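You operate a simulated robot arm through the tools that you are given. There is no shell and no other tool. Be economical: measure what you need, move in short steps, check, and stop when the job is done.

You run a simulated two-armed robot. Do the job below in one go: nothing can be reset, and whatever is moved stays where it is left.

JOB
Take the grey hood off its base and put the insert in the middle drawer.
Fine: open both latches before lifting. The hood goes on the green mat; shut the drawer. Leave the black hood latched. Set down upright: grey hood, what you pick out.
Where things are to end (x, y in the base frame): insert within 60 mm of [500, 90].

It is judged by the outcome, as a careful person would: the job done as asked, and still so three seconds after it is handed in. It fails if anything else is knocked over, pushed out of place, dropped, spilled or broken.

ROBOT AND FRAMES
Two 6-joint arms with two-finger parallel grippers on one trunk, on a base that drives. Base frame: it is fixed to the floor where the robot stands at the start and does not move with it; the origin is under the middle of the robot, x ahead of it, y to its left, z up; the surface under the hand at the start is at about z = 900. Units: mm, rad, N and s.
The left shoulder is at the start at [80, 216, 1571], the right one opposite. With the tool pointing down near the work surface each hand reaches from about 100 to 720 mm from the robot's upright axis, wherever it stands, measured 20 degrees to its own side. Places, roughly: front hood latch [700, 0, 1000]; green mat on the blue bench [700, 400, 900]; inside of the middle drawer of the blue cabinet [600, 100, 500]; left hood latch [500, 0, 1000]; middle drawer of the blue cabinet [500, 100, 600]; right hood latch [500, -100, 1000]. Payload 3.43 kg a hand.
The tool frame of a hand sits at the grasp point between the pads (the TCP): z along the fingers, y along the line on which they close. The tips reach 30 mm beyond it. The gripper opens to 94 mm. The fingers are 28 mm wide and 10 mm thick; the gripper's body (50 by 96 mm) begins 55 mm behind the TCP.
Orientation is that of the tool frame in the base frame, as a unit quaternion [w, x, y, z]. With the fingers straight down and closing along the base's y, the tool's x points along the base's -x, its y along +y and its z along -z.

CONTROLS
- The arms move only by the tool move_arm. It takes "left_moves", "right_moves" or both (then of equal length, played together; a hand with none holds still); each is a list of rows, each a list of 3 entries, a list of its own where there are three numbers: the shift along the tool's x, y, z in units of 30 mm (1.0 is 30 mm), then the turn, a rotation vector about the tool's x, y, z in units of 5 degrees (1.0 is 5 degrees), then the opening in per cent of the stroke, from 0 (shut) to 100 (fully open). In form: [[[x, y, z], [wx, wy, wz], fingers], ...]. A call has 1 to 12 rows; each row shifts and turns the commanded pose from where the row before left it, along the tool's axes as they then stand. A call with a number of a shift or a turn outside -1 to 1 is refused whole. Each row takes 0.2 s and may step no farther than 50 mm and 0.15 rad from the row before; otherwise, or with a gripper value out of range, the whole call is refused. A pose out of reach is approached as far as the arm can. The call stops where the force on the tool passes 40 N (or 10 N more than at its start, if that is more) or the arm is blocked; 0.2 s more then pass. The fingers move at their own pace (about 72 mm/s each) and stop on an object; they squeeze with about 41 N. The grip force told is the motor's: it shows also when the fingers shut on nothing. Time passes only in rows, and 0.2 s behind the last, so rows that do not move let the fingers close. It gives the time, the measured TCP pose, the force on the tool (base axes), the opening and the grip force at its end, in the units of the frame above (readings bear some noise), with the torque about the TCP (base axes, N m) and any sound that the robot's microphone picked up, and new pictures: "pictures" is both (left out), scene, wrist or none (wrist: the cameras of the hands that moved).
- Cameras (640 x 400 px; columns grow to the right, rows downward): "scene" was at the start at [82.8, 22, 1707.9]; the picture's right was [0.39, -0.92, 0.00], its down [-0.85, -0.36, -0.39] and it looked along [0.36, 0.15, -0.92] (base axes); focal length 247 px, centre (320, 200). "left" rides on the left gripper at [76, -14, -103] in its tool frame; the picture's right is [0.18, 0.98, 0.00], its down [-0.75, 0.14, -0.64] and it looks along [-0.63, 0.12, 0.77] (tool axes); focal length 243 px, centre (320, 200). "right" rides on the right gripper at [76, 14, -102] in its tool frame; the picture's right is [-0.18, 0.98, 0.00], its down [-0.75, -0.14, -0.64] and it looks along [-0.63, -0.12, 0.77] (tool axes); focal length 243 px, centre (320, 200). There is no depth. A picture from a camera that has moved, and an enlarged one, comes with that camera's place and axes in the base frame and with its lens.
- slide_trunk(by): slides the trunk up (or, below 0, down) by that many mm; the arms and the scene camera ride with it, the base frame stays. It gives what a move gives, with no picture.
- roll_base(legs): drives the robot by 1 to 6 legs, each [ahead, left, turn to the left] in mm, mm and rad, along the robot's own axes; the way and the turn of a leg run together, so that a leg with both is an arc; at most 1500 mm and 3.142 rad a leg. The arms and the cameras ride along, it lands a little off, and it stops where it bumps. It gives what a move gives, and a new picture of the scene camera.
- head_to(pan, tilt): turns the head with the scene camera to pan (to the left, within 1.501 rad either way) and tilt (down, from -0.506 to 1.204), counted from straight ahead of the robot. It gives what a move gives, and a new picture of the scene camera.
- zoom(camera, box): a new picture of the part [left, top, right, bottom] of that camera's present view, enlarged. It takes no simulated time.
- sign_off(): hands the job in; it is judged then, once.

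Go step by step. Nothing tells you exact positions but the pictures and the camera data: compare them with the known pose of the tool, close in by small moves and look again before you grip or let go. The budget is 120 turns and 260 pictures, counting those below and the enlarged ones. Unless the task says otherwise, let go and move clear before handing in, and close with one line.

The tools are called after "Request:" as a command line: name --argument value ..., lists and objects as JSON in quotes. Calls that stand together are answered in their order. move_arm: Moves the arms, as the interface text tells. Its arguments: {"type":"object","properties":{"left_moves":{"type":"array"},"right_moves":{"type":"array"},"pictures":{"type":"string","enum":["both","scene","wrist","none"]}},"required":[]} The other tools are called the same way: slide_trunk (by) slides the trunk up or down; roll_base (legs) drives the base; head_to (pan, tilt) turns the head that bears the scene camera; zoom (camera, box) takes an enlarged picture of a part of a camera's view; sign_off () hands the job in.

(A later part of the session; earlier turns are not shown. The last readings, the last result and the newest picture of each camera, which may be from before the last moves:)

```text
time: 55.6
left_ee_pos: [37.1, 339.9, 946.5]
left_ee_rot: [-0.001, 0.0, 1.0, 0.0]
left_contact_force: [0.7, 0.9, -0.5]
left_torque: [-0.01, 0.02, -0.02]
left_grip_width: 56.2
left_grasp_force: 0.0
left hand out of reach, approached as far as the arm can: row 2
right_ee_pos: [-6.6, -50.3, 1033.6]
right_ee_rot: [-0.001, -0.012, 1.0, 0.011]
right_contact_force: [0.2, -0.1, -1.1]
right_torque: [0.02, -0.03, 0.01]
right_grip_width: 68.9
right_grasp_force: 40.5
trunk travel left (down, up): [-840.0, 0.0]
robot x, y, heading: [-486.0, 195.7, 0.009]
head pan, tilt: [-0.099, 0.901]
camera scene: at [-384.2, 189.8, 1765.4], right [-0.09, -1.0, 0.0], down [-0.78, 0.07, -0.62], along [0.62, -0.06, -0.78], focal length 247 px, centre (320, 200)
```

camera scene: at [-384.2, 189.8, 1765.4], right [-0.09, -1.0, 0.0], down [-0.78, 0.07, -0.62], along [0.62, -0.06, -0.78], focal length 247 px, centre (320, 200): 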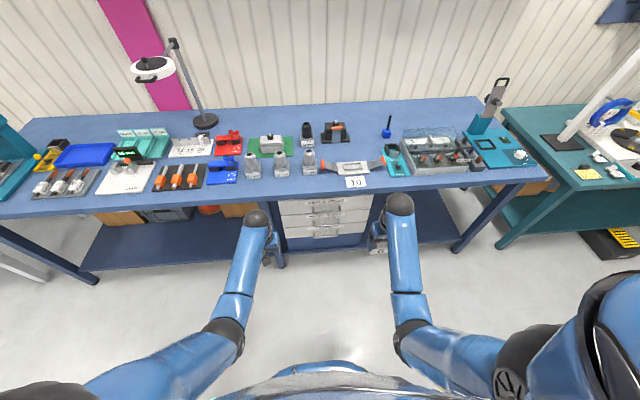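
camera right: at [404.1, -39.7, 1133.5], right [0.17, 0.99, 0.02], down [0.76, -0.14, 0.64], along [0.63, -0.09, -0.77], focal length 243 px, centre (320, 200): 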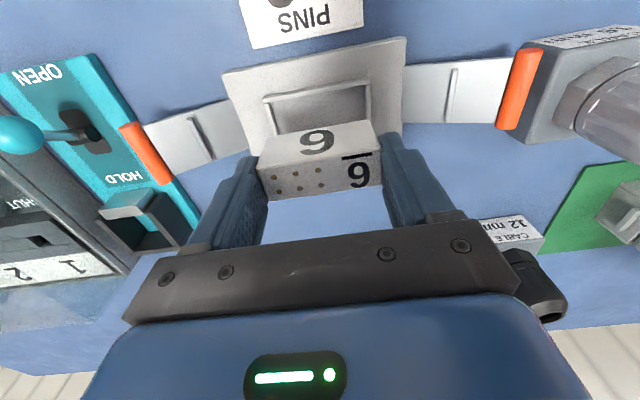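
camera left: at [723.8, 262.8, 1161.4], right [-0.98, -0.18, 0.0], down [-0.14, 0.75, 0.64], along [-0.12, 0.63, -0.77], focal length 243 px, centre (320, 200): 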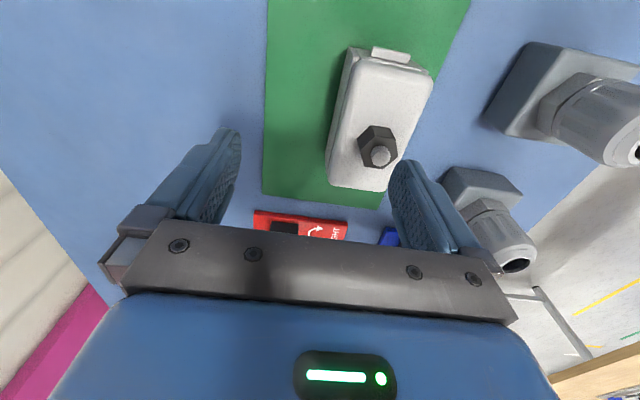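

The left arm is back in its normal posture. I'll lower the trunk and shift the robot to be centred on the drawer.

Request:
slide_trunk --by -500

Request:
roll_base --legs '[[0, -115, 0]]'

```text
refused: -500 is not a number from -400 to 400
```

```text
time: 56.9
left_ee_pos: [39.5, 231.1, 946.2]
left_ee_rot: [-0.002, -0.003, 1.0, -0.003]
left_contact_force: [0.3, 0.9, -0.6]
left_torque: [-0.08, 0.01, -0.01]
left_grip_width: 56.5
left_grasp_force: 0.1
right_ee_pos: [-3.6, -157.8, 1033.1]
right_ee_rot: [-0.002, -0.013, 1.0, 0.009]
right_contact_force: [-0.6, 0.4, -0.3]
right_torque: [-0.04, -0.03, -0.02]
right_grip_width: 68.9
right_grasp_force: 40.7
trunk travel left (down, up): [-840.0, 0.0]
robot x, y, heading: [-488.5, 83.3, 0.014]
head pan, tilt: [-0.099, 0.901]
camera scene: at [-381.3, 84.7, 1765.2], right [-0.09, -1.0, 0.01], down [-0.78, 0.06, -0.62], along [0.62, -0.06, -0.78], focal length 247 px, centre (320, 200)
```

scene: 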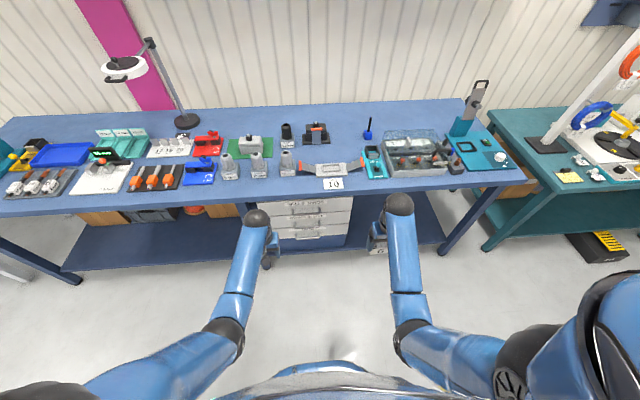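

Next the trunk goes down, in two slides, and the head tilts to see the drawers.

Request:
slide_trunk --by -400

Request:
slide_trunk --by -130

Request:
head_to --pan 0.0 --tilt 0.75

Request:
zoom --camera "scene" --box '[240, 100, 400, 220]'

```text
time: 60.7
left_ee_pos: [38.9, 227.8, 546.3]
left_ee_rot: [-0.001, -0.002, 1.0, 0.0]
left_contact_force: [-0.2, 0.1, 0.0]
left_torque: [-0.01, -0.03, 0.01]
left_grip_width: 56.2
left_grasp_force: 0.0
right_ee_pos: [-3.8, -162.1, 630.7]
right_ee_rot: [-0.001, -0.014, 1.0, 0.012]
right_contact_force: [-0.1, -1.0, -0.1]
right_torque: [-0.01, -0.01, 0.0]
right_grip_width: 69.2
right_grasp_force: 41.0
trunk travel left (down, up): [-440.0, 400.0]
robot x, y, heading: [-488.7, 81.5, 0.014]
head pan, tilt: [-0.099, 0.901]
```

```text
time: 62.3
left_ee_pos: [37.5, 227.4, 415.6]
left_ee_rot: [-0.001, -0.003, 1.0, 0.0]
left_contact_force: [-0.2, -1.2, 0.9]
left_torque: [-0.01, 0.01, 0.03]
left_grip_width: 56.4
left_grasp_force: 0.1
right_ee_pos: [-4.4, -163.0, 502.4]
right_ee_rot: [-0.002, -0.014, 1.0, 0.011]
right_contact_force: [0.0, 0.1, -0.8]
right_torque: [-0.01, 0.01, 0.0]
right_grip_width: 68.9
right_grasp_force: 41.5
trunk travel left (down, up): [-310.0, 530.0]
robot x, y, heading: [-486.1, 81.5, 0.015]
head pan, tilt: [-0.099, 0.901]
```

```text
time: 63.0
left_ee_pos: [38.7, 227.4, 416.0]
left_ee_rot: [-0.001, -0.003, 1.0, -0.001]
left_contact_force: [-0.5, -0.1, 0.0]
left_torque: [0.04, 0.0, 0.02]
left_grip_width: 56.5
left_grasp_force: 0.1
right_ee_pos: [-4.2, -163.7, 500.8]
right_ee_rot: [-0.001, -0.014, 1.0, 0.012]
right_contact_force: [0.7, 1.1, -1.1]
right_torque: [-0.05, 0.01, -0.03]
right_grip_width: 68.7
right_grasp_force: 40.9
trunk travel left (down, up): [-310.0, 530.0]
robot x, y, heading: [-486.2, 78.3, 0.016]
head pan, tilt: [0.0, 0.75]
camera scene: at [-373.6, 83.0, 1247.1], right [0.01, -1.0, 0.0], down [-0.68, -0.01, -0.73], along [0.73, 0.01, -0.68], focal length 247 px, centre (320, 200)
```

scene: 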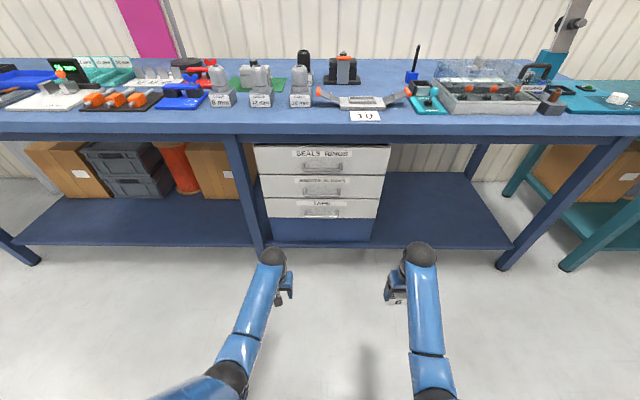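

```text
3.33 times, centred on (320, 160) of scene
camera zoom: at [-373.6, 83.0, 1247.1], right [0.01, -1.0, 0.0], down [-0.68, -0.01, -0.73], along [0.73, 0.01, -0.68], focal length 824 px, centre (320, 333)
```

zoom: 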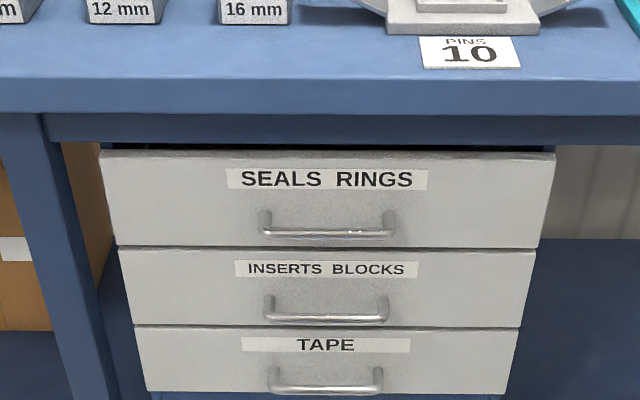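

The view is clear: the middle handle is at about (367, 88, 583). I'll tilt the left hand to point forward, in open space.

Request:
move_arm --left_moves '[[[0, 0, 0], [0, -1, 0], 60], [[0, 0, 0], [0, -1, 0], 60], [[0, 0, 0], [0, -1, 0], 60], [[0, 0, 0], [0, -1, 0], 60], [[0, 0, 0], [0, -1, 0], 60], [[0, 0, 0], [0, -1, 0], 60], [[0, 0, 0], [0, -1, 0], 60], [[0, 0, 0], [0, -1, 0], 60], [[0, 0, 0], [0, -1, 0], 60], [[0, 0, 0], [0, -1, 0], 60], [[0, 0, 0], [0, -1, 0], 60], [[0, 0, 0], [0, -1, 0], 60]]' --pictures "scene"

```text
time: 65.6
left_ee_pos: [39.3, 228.9, 416.2]
left_ee_rot: [0.5, -0.002, 0.866, 0.002]
left_contact_force: [0.4, -0.7, 0.3]
left_torque: [0.0, 0.02, 0.0]
left_grip_width: 56.4
left_grasp_force: 0.1
right_ee_pos: [-3.6, -162.4, 501.4]
right_ee_rot: [-0.002, -0.014, 1.0, 0.011]
right_contact_force: [-0.3, -0.9, -0.7]
right_torque: [-0.03, 0.01, 0.0]
right_grip_width: 68.8
right_grasp_force: 41.3
trunk travel left (down, up): [-310.0, 530.0]
robot x, y, heading: [-485.3, 83.0, 0.011]
head pan, tilt: [0.0, 0.75]
camera scene: at [-373.8, 83.1, 1247.1], right [0.01, -1.0, 0.0], down [-0.68, -0.01, -0.73], along [0.73, 0.01, -0.68], focal length 247 px, centre (320, 200)
```

scene: 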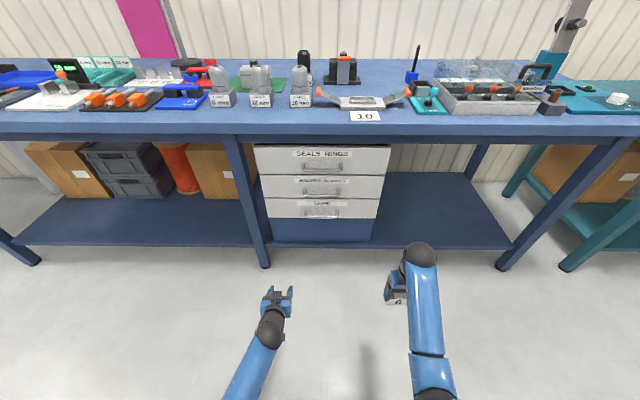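

The tilt works. I'll finish it and begin rolling the hand so the fingers close vertically.

Request:
move_arm --left_moves '[[[0, 0, 0], [0, -1, 0], 60], [[0, 0, 0], [0, -1, 0], 60], [[0, 0, 0], [0, -1, 0], 60], [[0, 0, 0], [0, -1, 0], 60], [[0, 0, 0], [0, -1, 0], 60], [[0, 0, 0], [0, -1, 0], 60], [[0, 0, 0], [0, 0, -1], 60], [[0, 0, 0], [0, 0, -1], 60], [[0, 0, 0], [0, 0, -1], 60], [[0, 0, 0], [0, 0, -1], 60], [[0, 0, 0], [0, 0, -1], 60], [[0, 0, 0], [0, 0, -1], 60]]' --pictures "none"

Request:
move_arm --left_moves '[[[0, 0, 0], [0, 0, -1], 60], [[0, 0, 0], [0, 0, -1], 60], [[0, 0, 0], [0, 0, -1], 60], [[0, 0, 0], [0, 0, -1], 60], [[0, 0, 0], [0, 0, -1], 60], [[0, 0, 0], [0, 0, -1], 60], [[0, 0, 0], [0, 0, -1], 60], [[0, 0, 0], [0, 0, -1], 60], [[0, 0, 0], [0, 0, -1], 60], [[0, 0, 0], [0, 0, -1], 60], [[0, 0, 0], [0, 0, -1], 60], [[0, 0, 0], [0, 0, -1], 60]]' --pictures "both"

```text
time: 68.2
left_ee_pos: [31.1, 205.6, 436.9]
left_ee_rot: [0.682, -0.186, 0.684, -0.179]
left_contact_force: [-0.1, 0.3, -1.1]
left_torque: [-0.02, 0.0, 0.03]
left_grip_width: 56.7
left_grasp_force: 0.0
left hand out of reach, approached as far as the arm can: row 11, 12
right_ee_pos: [-3.3, -162.7, 500.7]
right_ee_rot: [-0.002, -0.014, 1.0, 0.011]
right_contact_force: [0.0, -0.4, -0.4]
right_torque: [-0.03, 0.02, 0.02]
right_grip_width: 68.8
right_grasp_force: 41.0
trunk travel left (down, up): [-310.0, 530.0]
robot x, y, heading: [-482.2, 80.5, 0.011]
head pan, tilt: [0.0, 0.75]
```

```text
time: 70.8
left_ee_pos: [23.4, 150.9, 597.3]
left_ee_rot: [-0.499, 0.503, -0.502, 0.496]
left_contact_force: [0.6, -0.5, -0.6]
left_torque: [0.02, 0.02, -0.01]
left_grip_width: 56.3
left_grasp_force: 0.0
left hand out of reach, approached as far as the arm can: row 1, 2, 3, 4, 5, 6, 7, 8, 9, 10, 11, 12
right_ee_pos: [-4.2, -162.5, 500.8]
right_ee_rot: [-0.002, -0.015, 1.0, 0.011]
right_contact_force: [0.1, -0.1, -1.0]
right_torque: [0.02, -0.01, 0.0]
right_grip_width: 68.9
right_grasp_force: 41.0
trunk travel left (down, up): [-310.0, 530.0]
robot x, y, heading: [-484.7, 80.8, 0.015]
head pan, tilt: [0.0, 0.75]
camera scene: at [-373.8, 83.0, 1247.1], right [0.01, -1.0, 0.0], down [-0.68, -0.01, -0.73], along [0.73, 0.01, -0.68], focal length 247 px, centre (320, 200)
camera left: at [-79.8, 73.9, 612.9], right [-0.01, -0.18, -0.98], down [-0.65, 0.75, -0.13], along [0.76, 0.63, -0.13], focal length 243 px, centre (320, 200)
```

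scene: 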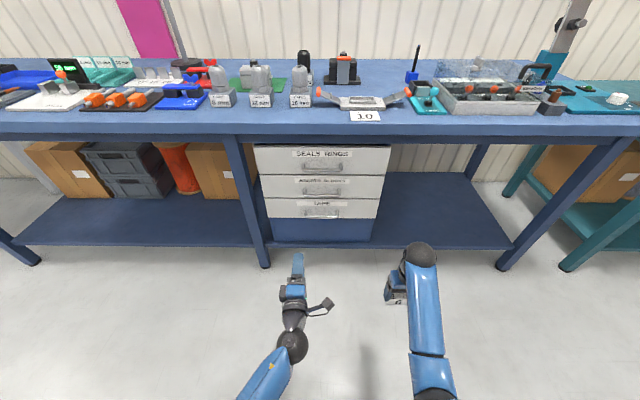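
left: 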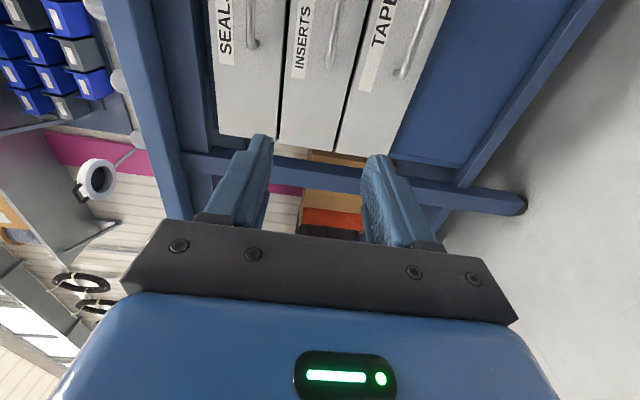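

The left hand now points forward with fingers closing vertically. I'll lower the trunk a bit for margin and draw the right hand back so it stays clear when I drive forward.

Request:
slide_trunk --by -70

Request:
move_arm --right_moves '[[[1, 0, 0], [0, 0, 0], 0], [[1, 0, 0], [0, 0, 0], 0], [[1, 0, 0], [0, 0, 0], 0], [[0, 0, 0], [0, 0, 0], 0]]' --left_moves '[[[0.7, -0.6, 0.5], [0, 0, 0], 60], [[0.7, -0.6, 0.7], [0, 0, 0], 60], [[0.7, -0.7, 0.7], [0, 0, 0], 60], [[0, 0, 0], [0, 0, 0], 60]]' --pictures "both"

```text
time: 71.9
left_ee_pos: [22.7, 150.5, 528.6]
left_ee_rot: [-0.499, 0.503, -0.503, 0.496]
left_contact_force: [0.6, -0.2, -0.6]
left_torque: [-0.02, 0.02, 0.01]
left_grip_width: 56.5
left_grasp_force: 0.0
right_ee_pos: [-4.7, -162.8, 432.2]
right_ee_rot: [-0.003, -0.014, 1.0, 0.012]
right_contact_force: [-0.1, 0.5, -0.4]
right_torque: [-0.01, -0.01, -0.03]
right_grip_width: 69.2
right_grasp_force: 41.2
trunk travel left (down, up): [-240.0, 600.0]
robot x, y, heading: [-485.3, 83.2, 0.016]
head pan, tilt: [0.0, 0.75]
```

```text
time: 72.9
left_ee_pos: [79.7, 88.2, 584.5]
left_ee_rot: [-0.499, 0.503, -0.502, 0.495]
left_contact_force: [-0.7, 0.3, -0.5]
left_torque: [-0.04, 0.01, 0.0]
left_grip_width: 56.3
left_grasp_force: 0.0
right_ee_pos: [-93.1, -164.9, 431.2]
right_ee_rot: [-0.002, -0.014, 1.0, 0.011]
right_contact_force: [-1.0, -0.4, -0.6]
right_torque: [0.04, 0.01, 0.02]
right_grip_width: 68.9
right_grasp_force: 41.2
trunk travel left (down, up): [-240.0, 600.0]
robot x, y, heading: [-489.7, 81.8, 0.014]
head pan, tilt: [0.0, 0.75]
camera scene: at [-373.6, 83.2, 1177.1], right [0.01, -1.0, 0.0], down [-0.68, -0.01, -0.73], along [0.73, 0.01, -0.68], focal length 247 px, centre (320, 200)
camera right: at [-169.5, -155.0, 533.8], right [0.16, 0.99, 0.02], down [0.76, -0.13, 0.64], along [0.63, -0.08, -0.77], focal length 243 px, centre (320, 200)
camera left: at [-22.3, 10.9, 598.6], right [-0.01, -0.18, -0.98], down [-0.65, 0.75, -0.13], along [0.76, 0.63, -0.12], focal length 243 px, centre (320, 200)
```

scene: 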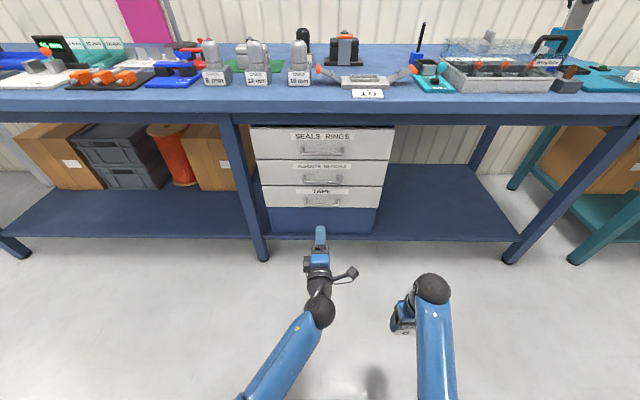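
right: 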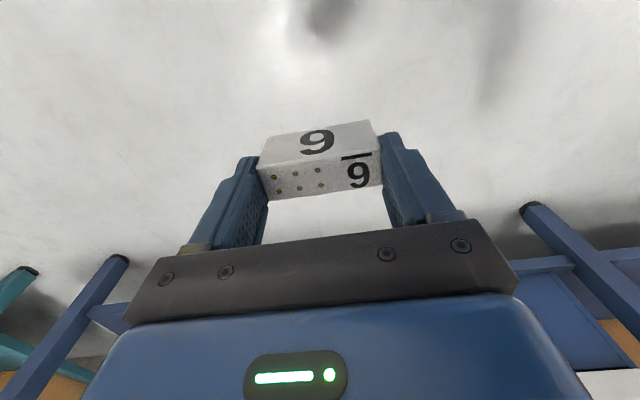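
left: 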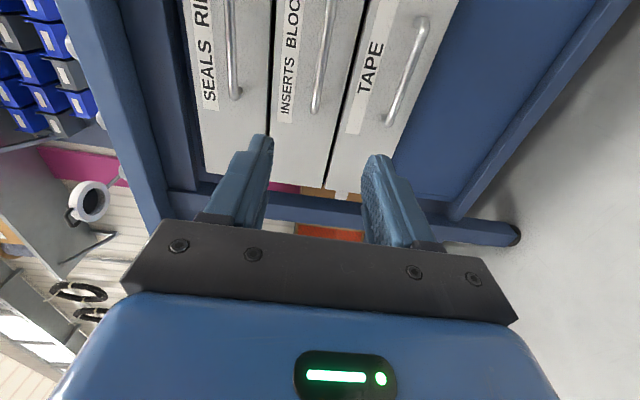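

The handle bar lines up at z≈581, matching the hand height. I'll drive forward to bring the fingertips close to it.

Request:
roll_base --legs '[[215, 0, -0.01]]'

Request:
zoom --camera "left" --box '[160, 0, 480, 260]'

```text
time: 74.5
left_ee_pos: [295.4, 80.0, 584.0]
left_ee_rot: [0.495, -0.499, 0.507, -0.5]
left_contact_force: [-0.4, 0.0, 0.6]
left_torque: [0.03, -0.01, -0.02]
left_grip_width: 56.3
left_grasp_force: 0.1
right_ee_pos: [117.1, -170.9, 431.5]
right_ee_rot: [-0.002, -0.006, 1.0, 0.012]
right_contact_force: [0.6, -0.1, -0.5]
right_torque: [-0.01, 0.0, 0.03]
right_grip_width: 68.7
right_grasp_force: 40.8
trunk travel left (down, up): [-240.0, 600.0]
robot x, y, heading: [-269.2, 84.1, -0.006]
head pan, tilt: [0.0, 0.75]
camera scene: at [-157.8, 82.1, 1177.0], right [0.0, -1.0, 0.0], down [-0.68, 0.0, -0.73], along [0.73, 0.0, -0.68], focal length 247 px, centre (320, 200)
```

scene: 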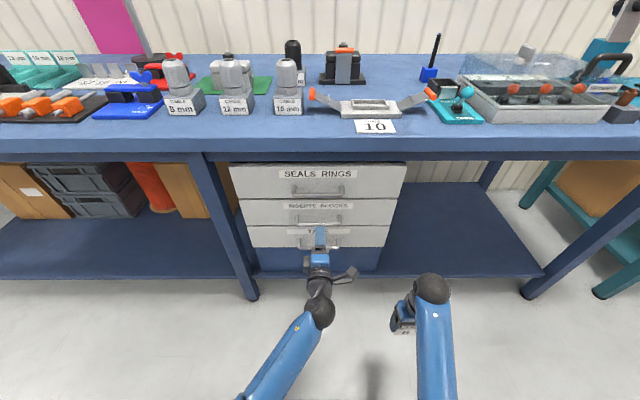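

```text
1.54 times, centred on (320, 130) of left
camera zoom: at [191.5, 3.8, 597.9], right [-0.01, -0.18, -0.98], down [-0.63, 0.76, -0.13], along [0.77, 0.62, -0.12], focal length 373 px, centre (320, 308)
```

zoom: 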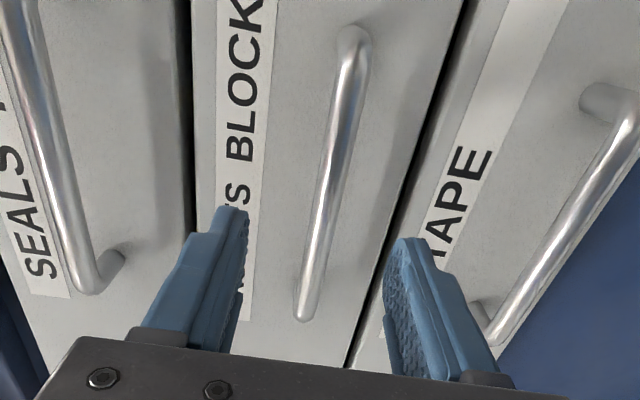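

The bar lies between the fingers at x≈363, z≈581. I'll advance so it sits in the pads, then close.

Request:
move_arm --left_moves '[[[0, 0.1, 0.7], [0, 0, 0], 60], [[0, 0, 0.7], [0, 0, 0], 60], [[0, 0, 0.6], [0, 0, 0], 60], [[0, 0, 0], [0, 0, 0], 60]]' --pictures "wrist"

```text
time: 75.5
left_ee_pos: [356.1, 78.9, 580.4]
left_ee_rot: [0.495, -0.498, 0.507, -0.5]
left_contact_force: [0.8, 1.3, 0.3]
left_torque: [-0.06, -0.04, 0.0]
left_grip_width: 56.4
left_grasp_force: 0.0
right_ee_pos: [117.3, -170.2, 431.2]
right_ee_rot: [-0.003, -0.005, 1.0, 0.012]
right_contact_force: [-0.2, 0.8, -2.0]
right_torque: [0.01, 0.0, -0.01]
right_grip_width: 68.9
right_grasp_force: 41.1
trunk travel left (down, up): [-240.0, 600.0]
robot x, y, heading: [-273.0, 86.3, -0.0]
head pan, tilt: [0.0, 0.75]
camera left: at [252.1, 2.7, 593.7], right [-0.01, -0.18, -0.98], down [-0.63, 0.76, -0.13], along [0.77, 0.62, -0.12], focal length 243 px, centre (320, 200)
```

left: 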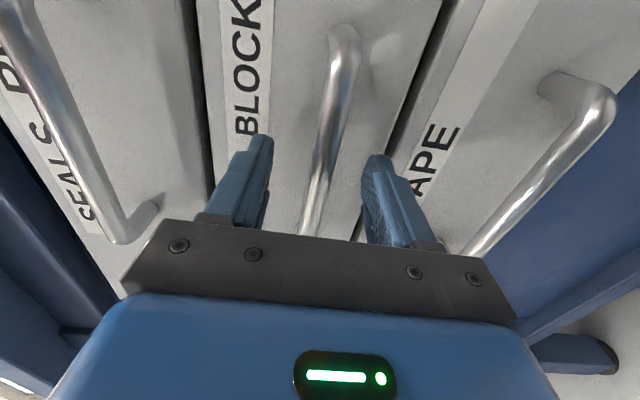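

The bar is between the pads. I'll close on it.

Request:
move_arm --left_moves '[[[0, 0, 0], [0, 0, 0], 0], [[0, 0, 0], [0, 0, 0], 0], [[0, 0, 0], [0, 0, 0], 0], [[0, 0, 0], [0, 0, 0], 0]]' --pictures "none"

```text
time: 76.5
left_ee_pos: [354.5, 79.5, 579.6]
left_ee_rot: [0.495, -0.498, 0.508, -0.5]
left_contact_force: [0.5, -0.2, -0.4]
left_torque: [-0.41, -0.04, 0.08]
left_grip_width: 13.7
left_grasp_force: 45.1
right_ee_pos: [116.8, -169.6, 432.0]
right_ee_rot: [-0.002, -0.005, 1.0, 0.011]
right_contact_force: [0.2, 0.4, -1.2]
right_torque: [-0.01, 0.02, 0.03]
right_grip_width: 68.7
right_grasp_force: 41.1
trunk travel left (down, up): [-240.0, 600.0]
robot x, y, heading: [-271.1, 80.4, -0.005]
head pan, tilt: [0.0, 0.75]
```

The bar is gripped at 14 mm. I'll pull gently with the arm first.

Request:
move_arm --left_moves '[[[0, 0, -0.4], [0, 0, 0], 0], [[0, 0, -0.5], [0, 0, 0], 0], [[0, 0, -0.6], [0, 0, 0], 0], [[0, 0, 0], [0, 0, 0], 0]]' --pictures "scene"

```text
time: 77.5
left_ee_pos: [309.5, 78.0, 579.5]
left_ee_rot: [0.494, -0.498, 0.508, -0.5]
left_contact_force: [-1.6, -9.9, -9.9]
left_torque: [-0.55, 0.13, 0.15]
left_grip_width: 13.8
left_grasp_force: 45.3
right_ee_pos: [116.4, -171.6, 431.2]
right_ee_rot: [-0.003, -0.005, 1.0, 0.012]
right_contact_force: [0.6, -0.7, -0.7]
right_torque: [0.01, 0.0, 0.02]
right_grip_width: 69.0
right_grasp_force: 40.6
trunk travel left (down, up): [-240.0, 600.0]
robot x, y, heading: [-272.3, 81.9, -0.003]
head pan, tilt: [0.0, 0.75]
camera scene: at [-157.9, 81.0, 1176.9], right [0.0, -1.0, 0.0], down [-0.68, 0.0, -0.73], along [0.73, 0.0, -0.68], focal length 247 px, centre (320, 200)
```

scene: 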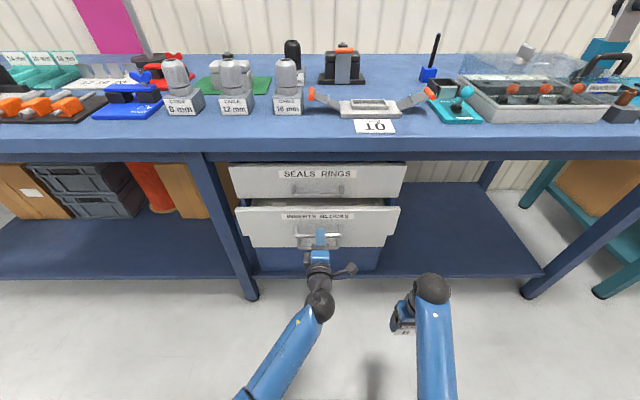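

The drawer slides out freely. I'll pull it further by backing the base.

Request:
roll_base --legs '[[-190, 0, 0]]'

Request:
zoom --camera "scene" --box '[220, 130, 420, 280]'

```text
time: 79.1
left_ee_pos: [118.6, 78.9, 579.4]
left_ee_rot: [0.494, -0.497, 0.509, -0.5]
left_contact_force: [0.7, -23.7, -19.2]
left_torque: [-0.63, 0.2, -0.34]
left_grip_width: 13.9
left_grasp_force: 44.5
right_ee_pos: [-75.4, -170.5, 430.3]
right_ee_rot: [-0.003, -0.005, 1.0, 0.013]
right_contact_force: [0.2, -0.5, -0.9]
right_torque: [-0.01, -0.01, -0.01]
right_grip_width: 69.0
right_grasp_force: 40.8
trunk travel left (down, up): [-240.0, 600.0]
robot x, y, heading: [-465.7, 85.4, -0.001]
head pan, tilt: [0.0, 0.75]
camera scene: at [-350.1, 80.5, 1176.9], right [-0.01, -1.0, 0.0], down [-0.68, 0.01, -0.73], along [0.73, 0.0, -0.68], focal length 247 px, centre (320, 200)
```

scene: 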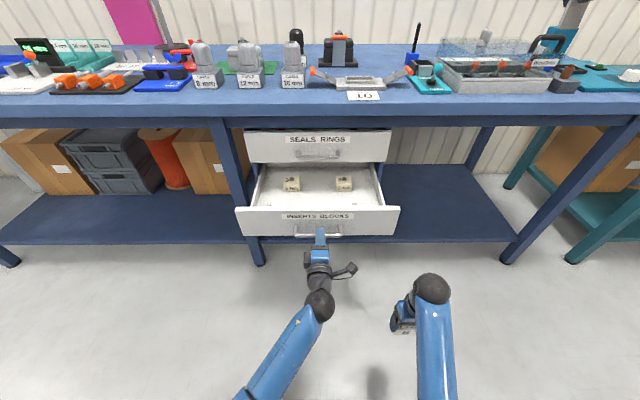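

```text
2.67 times, centred on (320, 205) of scene
camera zoom: at [-350.1, 80.5, 1176.9], right [-0.01, -1.0, 0.0], down [-0.68, 0.01, -0.73], along [0.73, 0.0, -0.68], focal length 659 px, centre (320, 187)
```

zoom: 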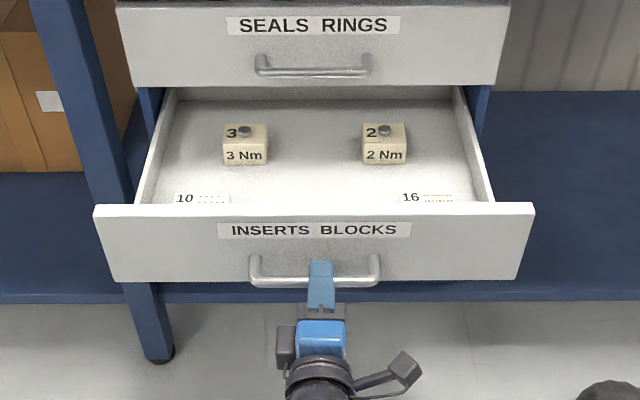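

The drawer is open 236 mm. It holds two blocks at the back and inserts at front left and right, so the target at (264, 90) open is clear. I'll release the handle and back the left hand away.

Request:
move_arm --left_moves '[[[0, 0, 0], [0, 0, 0], 60], [[0, 0, 0], [0, 0, 0], 60], [[0, 0, -0.7], [0, 0, 0], 60], [[0, 0, -1], [0, 0, 0], 60], [[0, 0, -1], [0, 0, 0], 60], [[-1, 0, -1], [0, 0, 0], 60], [[-1, 0, -1], [0, 0, 0], 60], [[-1, 0, -1], [0, 0, 0], 60], [[-1, 0, 0], [0, 0, 0], 60], [[-1, 0, 0], [0, 0, 0], 60], [[-1, 0, 0], [0, 0, 0], 60]]' --pictures "scene"

```text
time: 81.5
left_ee_pos: [-51.0, 259.9, 581.5]
left_ee_rot: [0.494, -0.497, 0.508, -0.501]
left_contact_force: [0.3, 0.3, -0.2]
left_torque: [0.03, 0.02, 0.0]
left_grip_width: 56.2
left_grasp_force: 0.0
right_ee_pos: [-77.0, -170.2, 431.5]
right_ee_rot: [-0.002, -0.005, 1.0, 0.011]
right_contact_force: [0.0, -0.2, -0.4]
right_torque: [0.01, 0.0, -0.02]
right_grip_width: 68.7
right_grasp_force: 40.7
trunk travel left (down, up): [-240.0, 600.0]
robot x, y, heading: [-464.1, 82.4, -0.006]
head pan, tilt: [0.0, 0.75]
camera scene: at [-351.9, 82.4, 1177.1], right [-0.01, -1.0, 0.0], down [-0.68, 0.0, -0.73], along [0.73, 0.0, -0.68], focal length 247 px, centre (320, 200)
```

scene: 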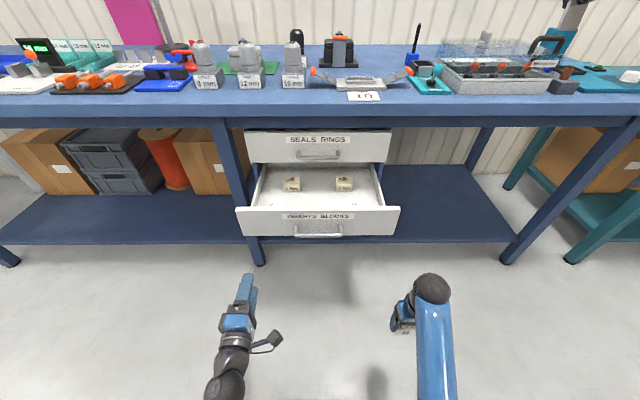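

The left hand is clear. I'll raise the trunk so the insert passes over the drawer front, then edge forward.

Request:
slide_trunk --by 290

Request:
roll_base --legs '[[110, 0, 0.006]]'

Request:
head_to --pan 0.0 --tilt 1.0

```text
time: 84.4
left_ee_pos: [-51.0, 260.5, 872.0]
left_ee_rot: [0.493, -0.498, 0.508, -0.501]
left_contact_force: [0.5, -0.8, -0.2]
left_torque: [0.02, -0.02, 0.01]
left_grip_width: 56.6
left_grasp_force: 0.0
right_ee_pos: [-76.3, -170.7, 721.7]
right_ee_rot: [-0.002, -0.006, 1.0, 0.012]
right_contact_force: [0.5, 0.8, -0.6]
right_torque: [-0.02, 0.0, 0.01]
right_grip_width: 68.9
right_grasp_force: 40.9
trunk travel left (down, up): [-530.0, 310.0]
robot x, y, heading: [-464.8, 85.5, -0.006]
head pan, tilt: [0.0, 0.75]
```

```text
time: 85.6
left_ee_pos: [58.9, 262.3, 872.1]
left_ee_rot: [0.496, -0.499, 0.506, -0.499]
left_contact_force: [0.4, 0.5, 0.1]
left_torque: [-0.02, -0.02, -0.01]
left_grip_width: 56.6
left_grasp_force: 0.0
right_ee_pos: [34.0, -169.4, 721.8]
right_ee_rot: [-0.001, -0.007, 1.0, 0.011]
right_contact_force: [-0.3, -0.3, -1.3]
right_torque: [-0.01, 0.0, 0.0]
right_grip_width: 69.0
right_grasp_force: 41.1
trunk travel left (down, up): [-530.0, 310.0]
robot x, y, heading: [-353.3, 83.5, 0.001]
head pan, tilt: [0.0, 0.75]
camera scene: at [-241.7, 83.0, 1467.2], right [0.0, -1.0, 0.0], down [-0.68, 0.0, -0.73], along [0.73, 0.0, -0.68], focal length 247 px, centre (320, 200)
```

scene: 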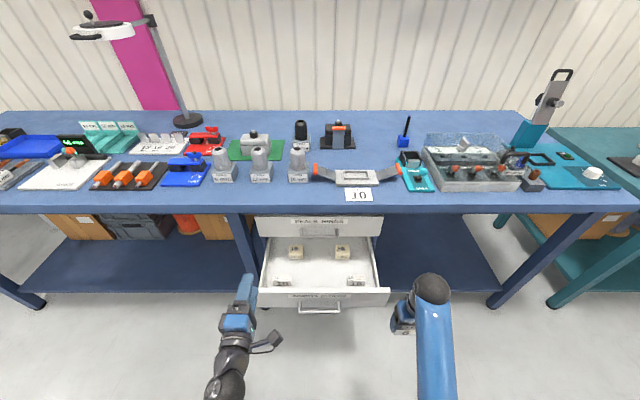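

```text
time: 86.4
left_ee_pos: [59.7, 262.7, 872.4]
left_ee_rot: [0.495, -0.499, 0.507, -0.499]
left_contact_force: [0.7, -0.1, -1.0]
left_torque: [0.01, -0.02, 0.0]
left_grip_width: 56.5
left_grasp_force: 0.1
right_ee_pos: [35.4, -169.0, 720.4]
right_ee_rot: [-0.002, -0.007, 1.0, 0.012]
right_contact_force: [0.3, -0.1, -0.3]
right_torque: [-0.01, 0.01, 0.02]
right_grip_width: 69.1
right_grasp_force: 40.6
trunk travel left (down, up): [-530.0, 310.0]
robot x, y, heading: [-354.7, 82.4, 0.004]
head pan, tilt: [0.0, 1.0]
camera scene: at [-253.7, 82.9, 1448.0], right [0.0, -1.0, 0.0], down [-0.84, 0.0, -0.54], along [0.54, 0.0, -0.84], focal length 247 px, centre (320, 200)
```

scene: 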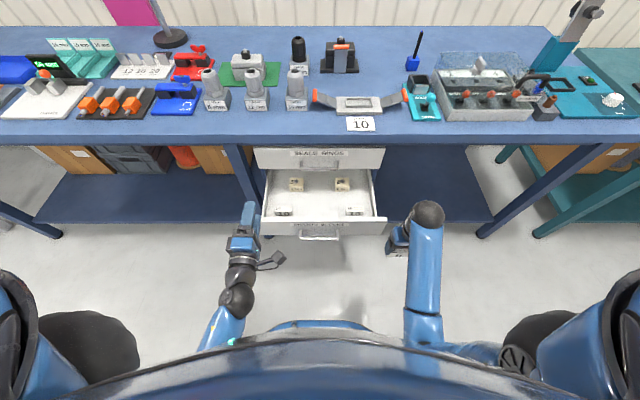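

Now I'll bring the insert up and across in front of the drawer at height, then check clearance before passing over its front.

Request:
move_arm --right_moves '[[[-1, 1, -0.25], [0, 0, 0], 0], [[-1, 1, -0.25], [0, 0, 0], 0], [[-1, 1, -0.25], [0, 0, 0], 0], [[0, 0.94, 0], [0, 0, 0], 0], [[0, 0.94, 0], [0, 0, 0], 0], [[0, 0.94, 0], [0, 0, 0], 0], [[0, 0.94, 0], [0, 0, 0], 0], [[0, 0.94, 0], [0, 0, 0], 0], [[0, 0.94, 0], [0, 0, 0], 0], [[0, 0, 0], [0, 0, 0], 0]]' --pictures "both"

```text
time: 88.6
left_ee_pos: [57.6, 262.4, 872.1]
left_ee_rot: [0.495, -0.5, 0.506, -0.499]
left_contact_force: [0.3, -0.5, -0.4]
left_torque: [-0.04, 0.02, -0.02]
left_grip_width: 56.4
left_grasp_force: 0.0
right_ee_pos: [122.6, 90.2, 746.0]
right_ee_rot: [-0.002, -0.007, 1.0, 0.012]
right_contact_force: [-0.3, -0.2, -1.3]
right_torque: [-0.03, 0.01, 0.01]
right_grip_width: 69.1
right_grasp_force: 41.0
right hand out of reach, approached as far as the arm can: row 3
trunk travel left (down, up): [-530.0, 310.0]
robot x, y, heading: [-351.0, 82.3, -0.0]
head pan, tilt: [0.0, 1.0]
camera scene: at [-254.2, 82.5, 1448.0], right [0.0, -1.0, 0.0], down [-0.84, 0.0, -0.54], along [0.54, 0.0, -0.84], focal length 247 px, centre (320, 200)
camera right: at [46.9, 100.0, 847.5], right [0.17, 0.99, 0.02], down [0.76, -0.15, 0.64], along [0.63, -0.09, -0.77], focal length 243 px, centre (320, 200)
```

scene: 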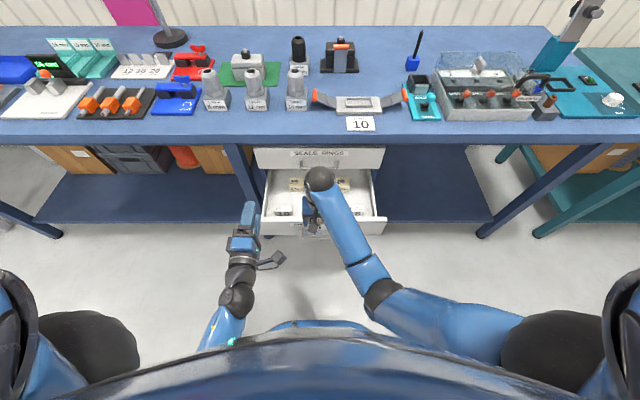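
right: 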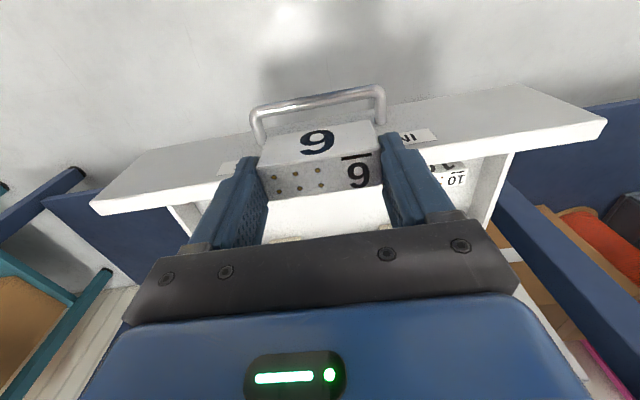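

Clearance over the drawer front looks good. I'll carry the insert forward over the drawer to x≈243.

Request:
move_arm --right_moves '[[[-1, 0, 0], [0, 0, 0], 0], [[-1, 0, 0], [0, 0, 0], 0], [[-1, 0, 0], [0, 0, 0], 0], [[-1, 0, 0], [0, 0, 0], 0], [[0, 0, 0], [0, 0, 0], 0]]' --pictures "both"

Request:
zoom --camera "scene" --box '[240, 130, 400, 250]'

```text
time: 89.8
left_ee_pos: [58.6, 262.8, 872.8]
left_ee_rot: [0.495, -0.499, 0.506, -0.5]
left_contact_force: [0.1, -0.6, 0.8]
left_torque: [0.0, 0.01, 0.03]
left_grip_width: 56.5
left_grasp_force: 0.0
right_ee_pos: [241.9, 91.9, 745.7]
right_ee_rot: [-0.002, -0.008, 1.0, 0.012]
right_contact_force: [0.3, -0.2, -0.5]
right_torque: [-0.01, 0.02, 0.02]
right_grip_width: 68.8
right_grasp_force: 41.0
trunk travel left (down, up): [-530.0, 310.0]
robot x, y, heading: [-354.1, 84.0, 0.001]
head pan, tilt: [0.0, 1.0]
camera scene: at [-254.7, 82.9, 1448.0], right [0.0, -1.0, 0.0], down [-0.84, 0.0, -0.54], along [0.54, 0.0, -0.84], focal length 247 px, centre (320, 200)
camera right: at [166.6, 102.8, 847.6], right [0.17, 0.99, 0.02], down [0.76, -0.14, 0.64], along [0.63, -0.09, -0.77], focal length 243 px, centre (320, 200)
```

scene: 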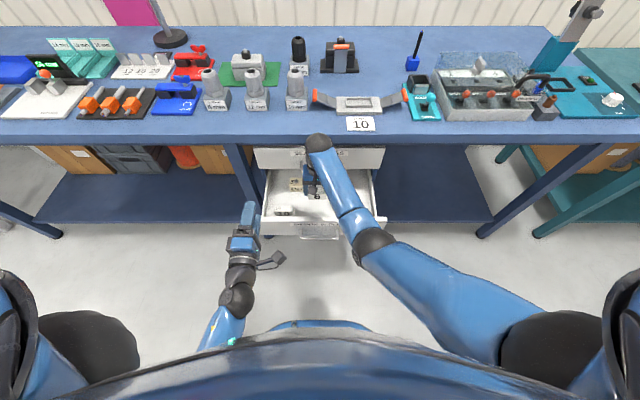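
right: 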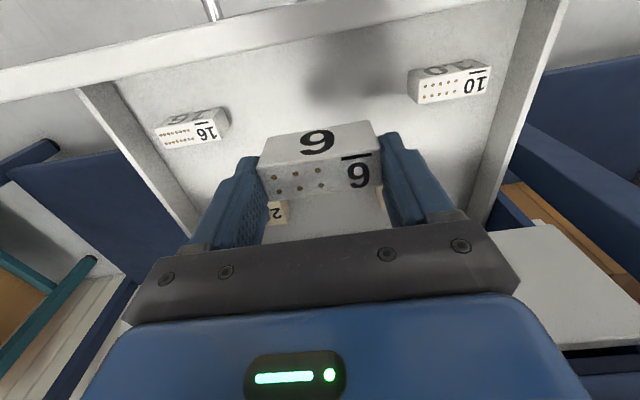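

```text
3.33 times, centred on (320, 190) of scene
camera zoom: at [-254.7, 82.9, 1448.0], right [0.0, -1.0, 0.0], down [-0.84, 0.0, -0.54], along [0.54, 0.0, -0.84], focal length 824 px, centre (320, 233)
```

zoom: 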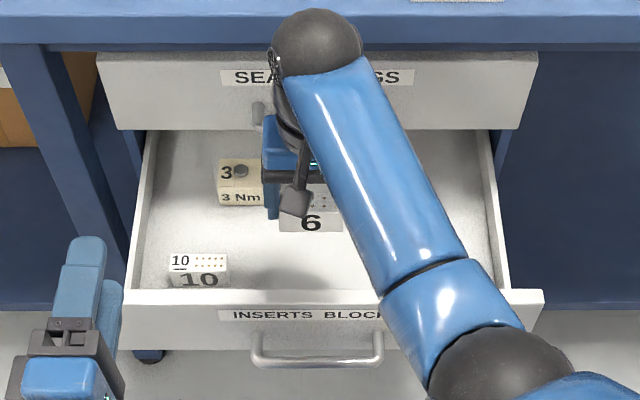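

The spot between inserts 10 and 16 is clear. I'll lower the insert into the drawer.

Request:
move_arm --right_moves '[[[-0.25, 0, 0.7], [0, 0, 0], 0], [[0, 0, 1], [0, 0, 0], 0], [[0, 0, 1], [0, 0, 0], 0], [[0, 0, 1], [0, 0, 0], 0], [[0, 0, 0], [0, 0, 0], 0]]' --pictures "both"

Request:
zoom --camera "scene" --box '[240, 130, 400, 250]'

```text
time: 91.0
left_ee_pos: [58.1, 262.4, 872.3]
left_ee_rot: [0.495, -0.499, 0.507, -0.499]
left_contact_force: [0.1, -0.3, 0.4]
left_torque: [0.0, 0.0, 0.01]
left_grip_width: 56.6
left_grasp_force: 0.1
right_ee_pos: [249.4, 92.2, 634.2]
right_ee_rot: [-0.003, -0.007, 1.0, 0.011]
right_contact_force: [0.0, -0.9, -0.7]
right_torque: [-0.01, 0.02, 0.01]
right_grip_width: 68.9
right_grasp_force: 40.5
trunk travel left (down, up): [-530.0, 310.0]
robot x, y, heading: [-352.7, 83.9, -0.001]
head pan, tilt: [0.0, 1.0]
camera scene: at [-254.5, 82.9, 1448.0], right [0.0, -1.0, 0.0], down [-0.84, 0.0, -0.54], along [0.54, 0.0, -0.84], focal length 247 px, centre (320, 200)
camera right: at [174.5, 104.5, 736.2], right [0.17, 0.99, 0.02], down [0.76, -0.14, 0.64], along [0.63, -0.09, -0.77], focal length 243 px, centre (320, 200)
```

scene: 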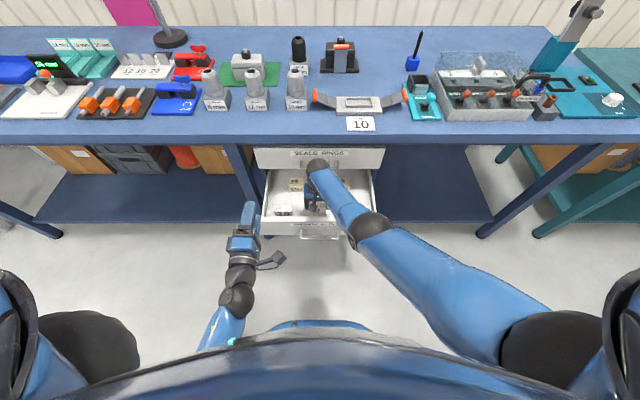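
right: 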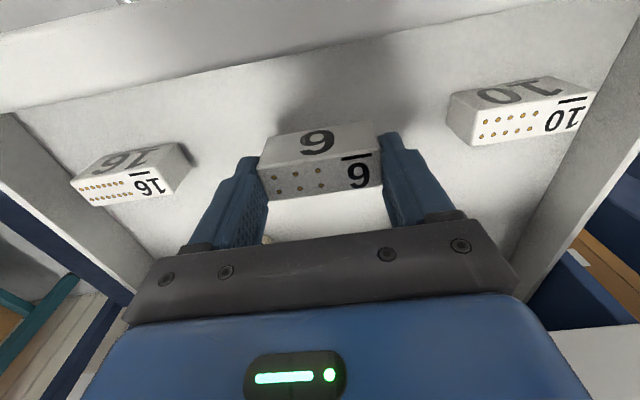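

```text
3.33 times, centred on (320, 190) of scene
camera zoom: at [-254.5, 82.9, 1448.0], right [0.0, -1.0, 0.0], down [-0.84, 0.0, -0.54], along [0.54, 0.0, -0.84], focal length 824 px, centre (320, 233)
```

zoom: 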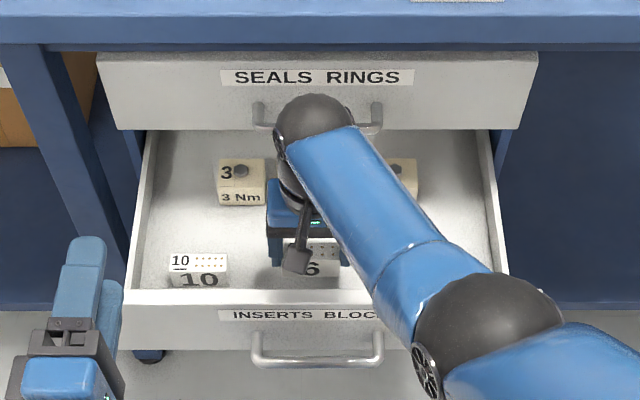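

All clear. I'll continue down in small steps until it touches the drawer floor.

Request:
move_arm --right_moves '[[[0, 0, 0.3], [0, 0, 0], 0], [[0, 0, 0.3], [0, 0, 0], 0], [[0, 0, 0.2], [0, 0, 0], 0], [[0, 0, 0.15], [0, 0, 0], 0], [[0, 0, 0], [0, 0, 0], 0]]' --pictures "wrist"

```text
time: 92.2
left_ee_pos: [58.6, 263.1, 871.1]
left_ee_rot: [0.495, -0.499, 0.507, -0.499]
left_contact_force: [0.6, -1.0, -0.3]
left_torque: [0.01, 0.01, 0.01]
left_grip_width: 56.3
left_grasp_force: 0.1
right_ee_pos: [246.9, 94.1, 609.3]
right_ee_rot: [-0.001, -0.007, 1.0, 0.012]
right_contact_force: [-0.4, 0.2, -0.8]
right_torque: [-0.02, -0.03, 0.01]
right_grip_width: 69.0
right_grasp_force: 40.3
right hand out of reach, approached as far as the arm can: row 4
trunk travel left (down, up): [-530.0, 310.0]
robot x, y, heading: [-354.2, 84.6, 0.004]
head pan, tilt: [0.0, 1.0]
camera right: at [171.5, 105.5, 711.0], right [0.17, 0.99, 0.02], down [0.76, -0.14, 0.64], along [0.63, -0.09, -0.77], focal length 243 px, centre (320, 200)
```

right: 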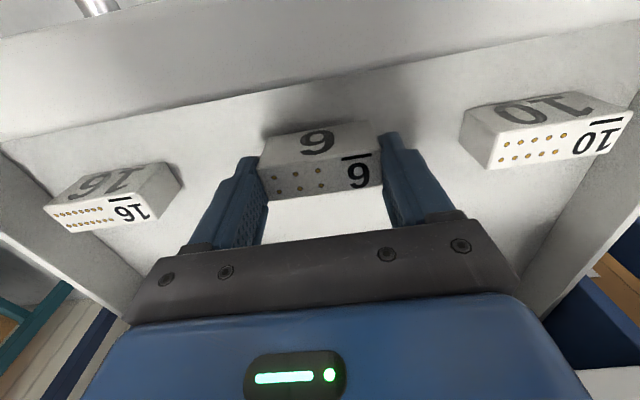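

The arm is at its reach limit here, so I'll raise the hand slightly and lower with the trunk instead.

Request:
move_arm --right_moves '[[[0, 0, -0.5], [0, 0, 0], 0], [[0, 0, -0.4], [0, 0, 0], 0], [[0, 0, 0], [0, 0, 0], 0]]' --pictures "none"

Request:
slide_trunk --by -60

```text
time: 93.0
left_ee_pos: [58.7, 261.5, 873.5]
left_ee_rot: [0.495, -0.499, 0.507, -0.499]
left_contact_force: [-0.8, -0.4, -0.3]
left_torque: [0.01, -0.01, 0.01]
left_grip_width: 56.3
left_grasp_force: 0.1
right_ee_pos: [254.8, 97.2, 628.7]
right_ee_rot: [-0.003, -0.007, 1.0, 0.011]
right_contact_force: [-0.8, 0.3, -1.5]
right_torque: [0.02, 0.04, -0.04]
right_grip_width: 69.1
right_grasp_force: 41.3
right hand out of reach, approached as far as the arm can: row 1, 2
trunk travel left (down, up): [-530.0, 310.0]
robot x, y, heading: [-355.3, 83.0, -0.001]
head pan, tilt: [0.0, 1.0]
```

```text
time: 93.8
left_ee_pos: [57.0, 260.5, 822.7]
left_ee_rot: [0.494, -0.498, 0.507, -0.5]
left_contact_force: [0.0, -0.4, -0.1]
left_torque: [-0.01, -0.03, -0.01]
left_grip_width: 56.3
left_grasp_force: 0.1
right_ee_pos: [266.6, 98.6, 592.3]
right_ee_rot: [0.008, -0.006, 1.0, 0.012]
right_contact_force: [-0.9, -5.3, 22.5]
right_torque: [-1.05, 0.17, -0.05]
right_grip_width: 69.2
right_grasp_force: 41.3
trunk travel left (down, up): [-480.0, 360.0]
robot x, y, heading: [-352.8, 86.5, -0.003]
head pan, tilt: [0.0, 1.0]
stopped: the force on the tool passed its limit at 70 N (the readings are from after the stop); the commanded pose is now the measured one
```

The insert has touched down, and the slide stopped itself on contact at z≈592. I'll look before letting go.

Request:
zoom --camera "scene" --box '[240, 130, 400, 250]'

Request:
zoom --camera "right" --box '[0, 0, 640, 400]'

```text
3.33 times, centred on (320, 190) of scene
camera zoom: at [-256.5, 82.4, 1398.2], right [0.0, -1.0, 0.0], down [-0.84, 0.0, -0.54], along [0.54, 0.0, -0.84], focal length 824 px, centre (320, 233)
```

zoom: 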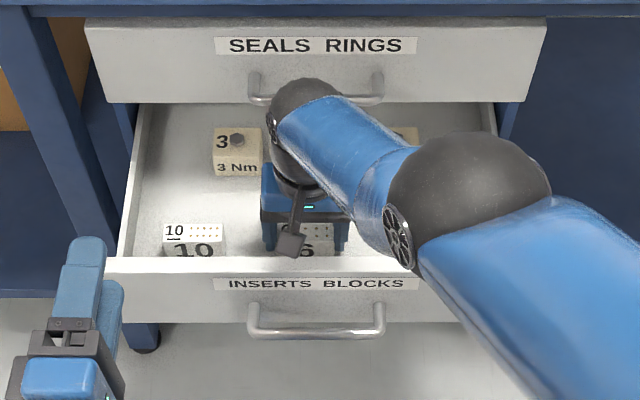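

```text
1.00 times, centred on (320, 200) of right (not enlarged: the box is as wide or as high as the picture)
camera zoom: at [188.9, 110.0, 692.6], right [0.17, 0.98, 0.03], down [0.75, -0.15, 0.65], along [0.64, -0.09, -0.76], focal length 243 px, centre (320, 200)
```

zoom: 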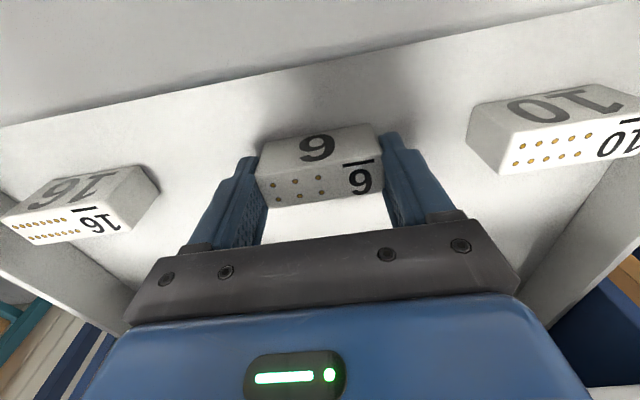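

The insert sits upright on the drawer floor between inserts 10 and 16. I'll open the fingers and lift straight off with the trunk.

Request:
move_arm --right_moves '[[[0, 0, 0], [0, 0, 0], 90], [[0, 0, 0], [0, 0, 0], 90], [[0, 0, 0], [0, 0, 0], 90]]' --pictures "wrist"

```text
time: 94.6
left_ee_pos: [56.9, 260.6, 823.7]
left_ee_rot: [0.496, -0.498, 0.506, -0.5]
left_contact_force: [0.4, 0.3, -0.2]
left_torque: [0.01, -0.04, 0.03]
left_grip_width: 56.3
left_grasp_force: 0.0
right_ee_pos: [264.8, 99.2, 590.3]
right_ee_rot: [0.006, -0.006, 1.0, 0.013]
right_contact_force: [1.4, -5.8, 23.7]
right_torque: [-1.09, 0.08, 0.05]
right_grip_width: 87.5
right_grasp_force: 2.2
trunk travel left (down, up): [-480.0, 360.0]
robot x, y, heading: [-352.6, 84.1, -0.004]
head pan, tilt: [0.0, 1.0]
camera right: at [187.1, 109.8, 691.6], right [0.17, 0.98, 0.03], down [0.75, -0.15, 0.65], along [0.64, -0.09, -0.76], focal length 243 px, centre (320, 200)
```

right: 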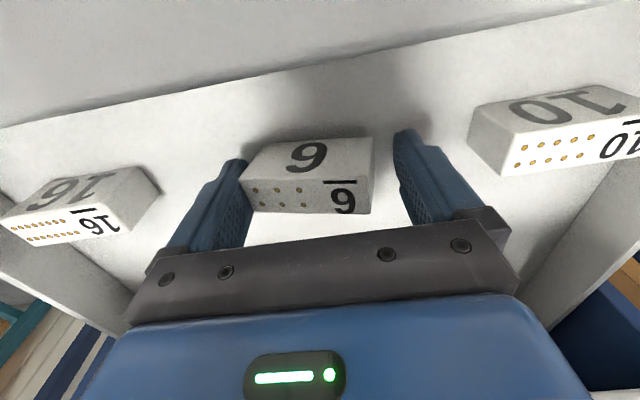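

The insert is released, but one fingertip still presses on the right side. I'll rise a little with the trunk and check.

Request:
slide_trunk --by 12

Request:
zoom --camera "right" --box '[160, 60, 480, 260]'

```text
time: 95.2
left_ee_pos: [58.5, 262.0, 834.3]
left_ee_rot: [0.494, -0.499, 0.507, -0.5]
left_contact_force: [-0.3, 0.5, -0.5]
left_torque: [-0.01, -0.01, -0.01]
left_grip_width: 56.3
left_grasp_force: 0.1
right_ee_pos: [263.1, 99.6, 598.1]
right_ee_rot: [0.003, -0.007, 1.0, 0.012]
right_contact_force: [0.8, 0.1, -0.5]
right_torque: [-0.03, -0.02, 0.02]
right_grip_width: 84.7
right_grasp_force: 0.1
trunk travel left (down, up): [-492.0, 348.0]
robot x, y, heading: [-353.5, 83.4, 0.001]
head pan, tilt: [0.0, 1.0]
```

```text
2.00 times, centred on (320, 160) of right
camera zoom: at [186.6, 110.4, 700.7], right [0.17, 0.98, 0.03], down [0.75, -0.15, 0.64], along [0.64, -0.09, -0.76], focal length 485 px, centre (320, 280)
```

zoom: 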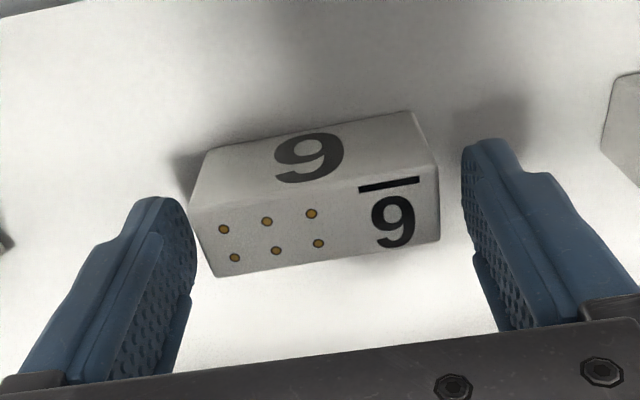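

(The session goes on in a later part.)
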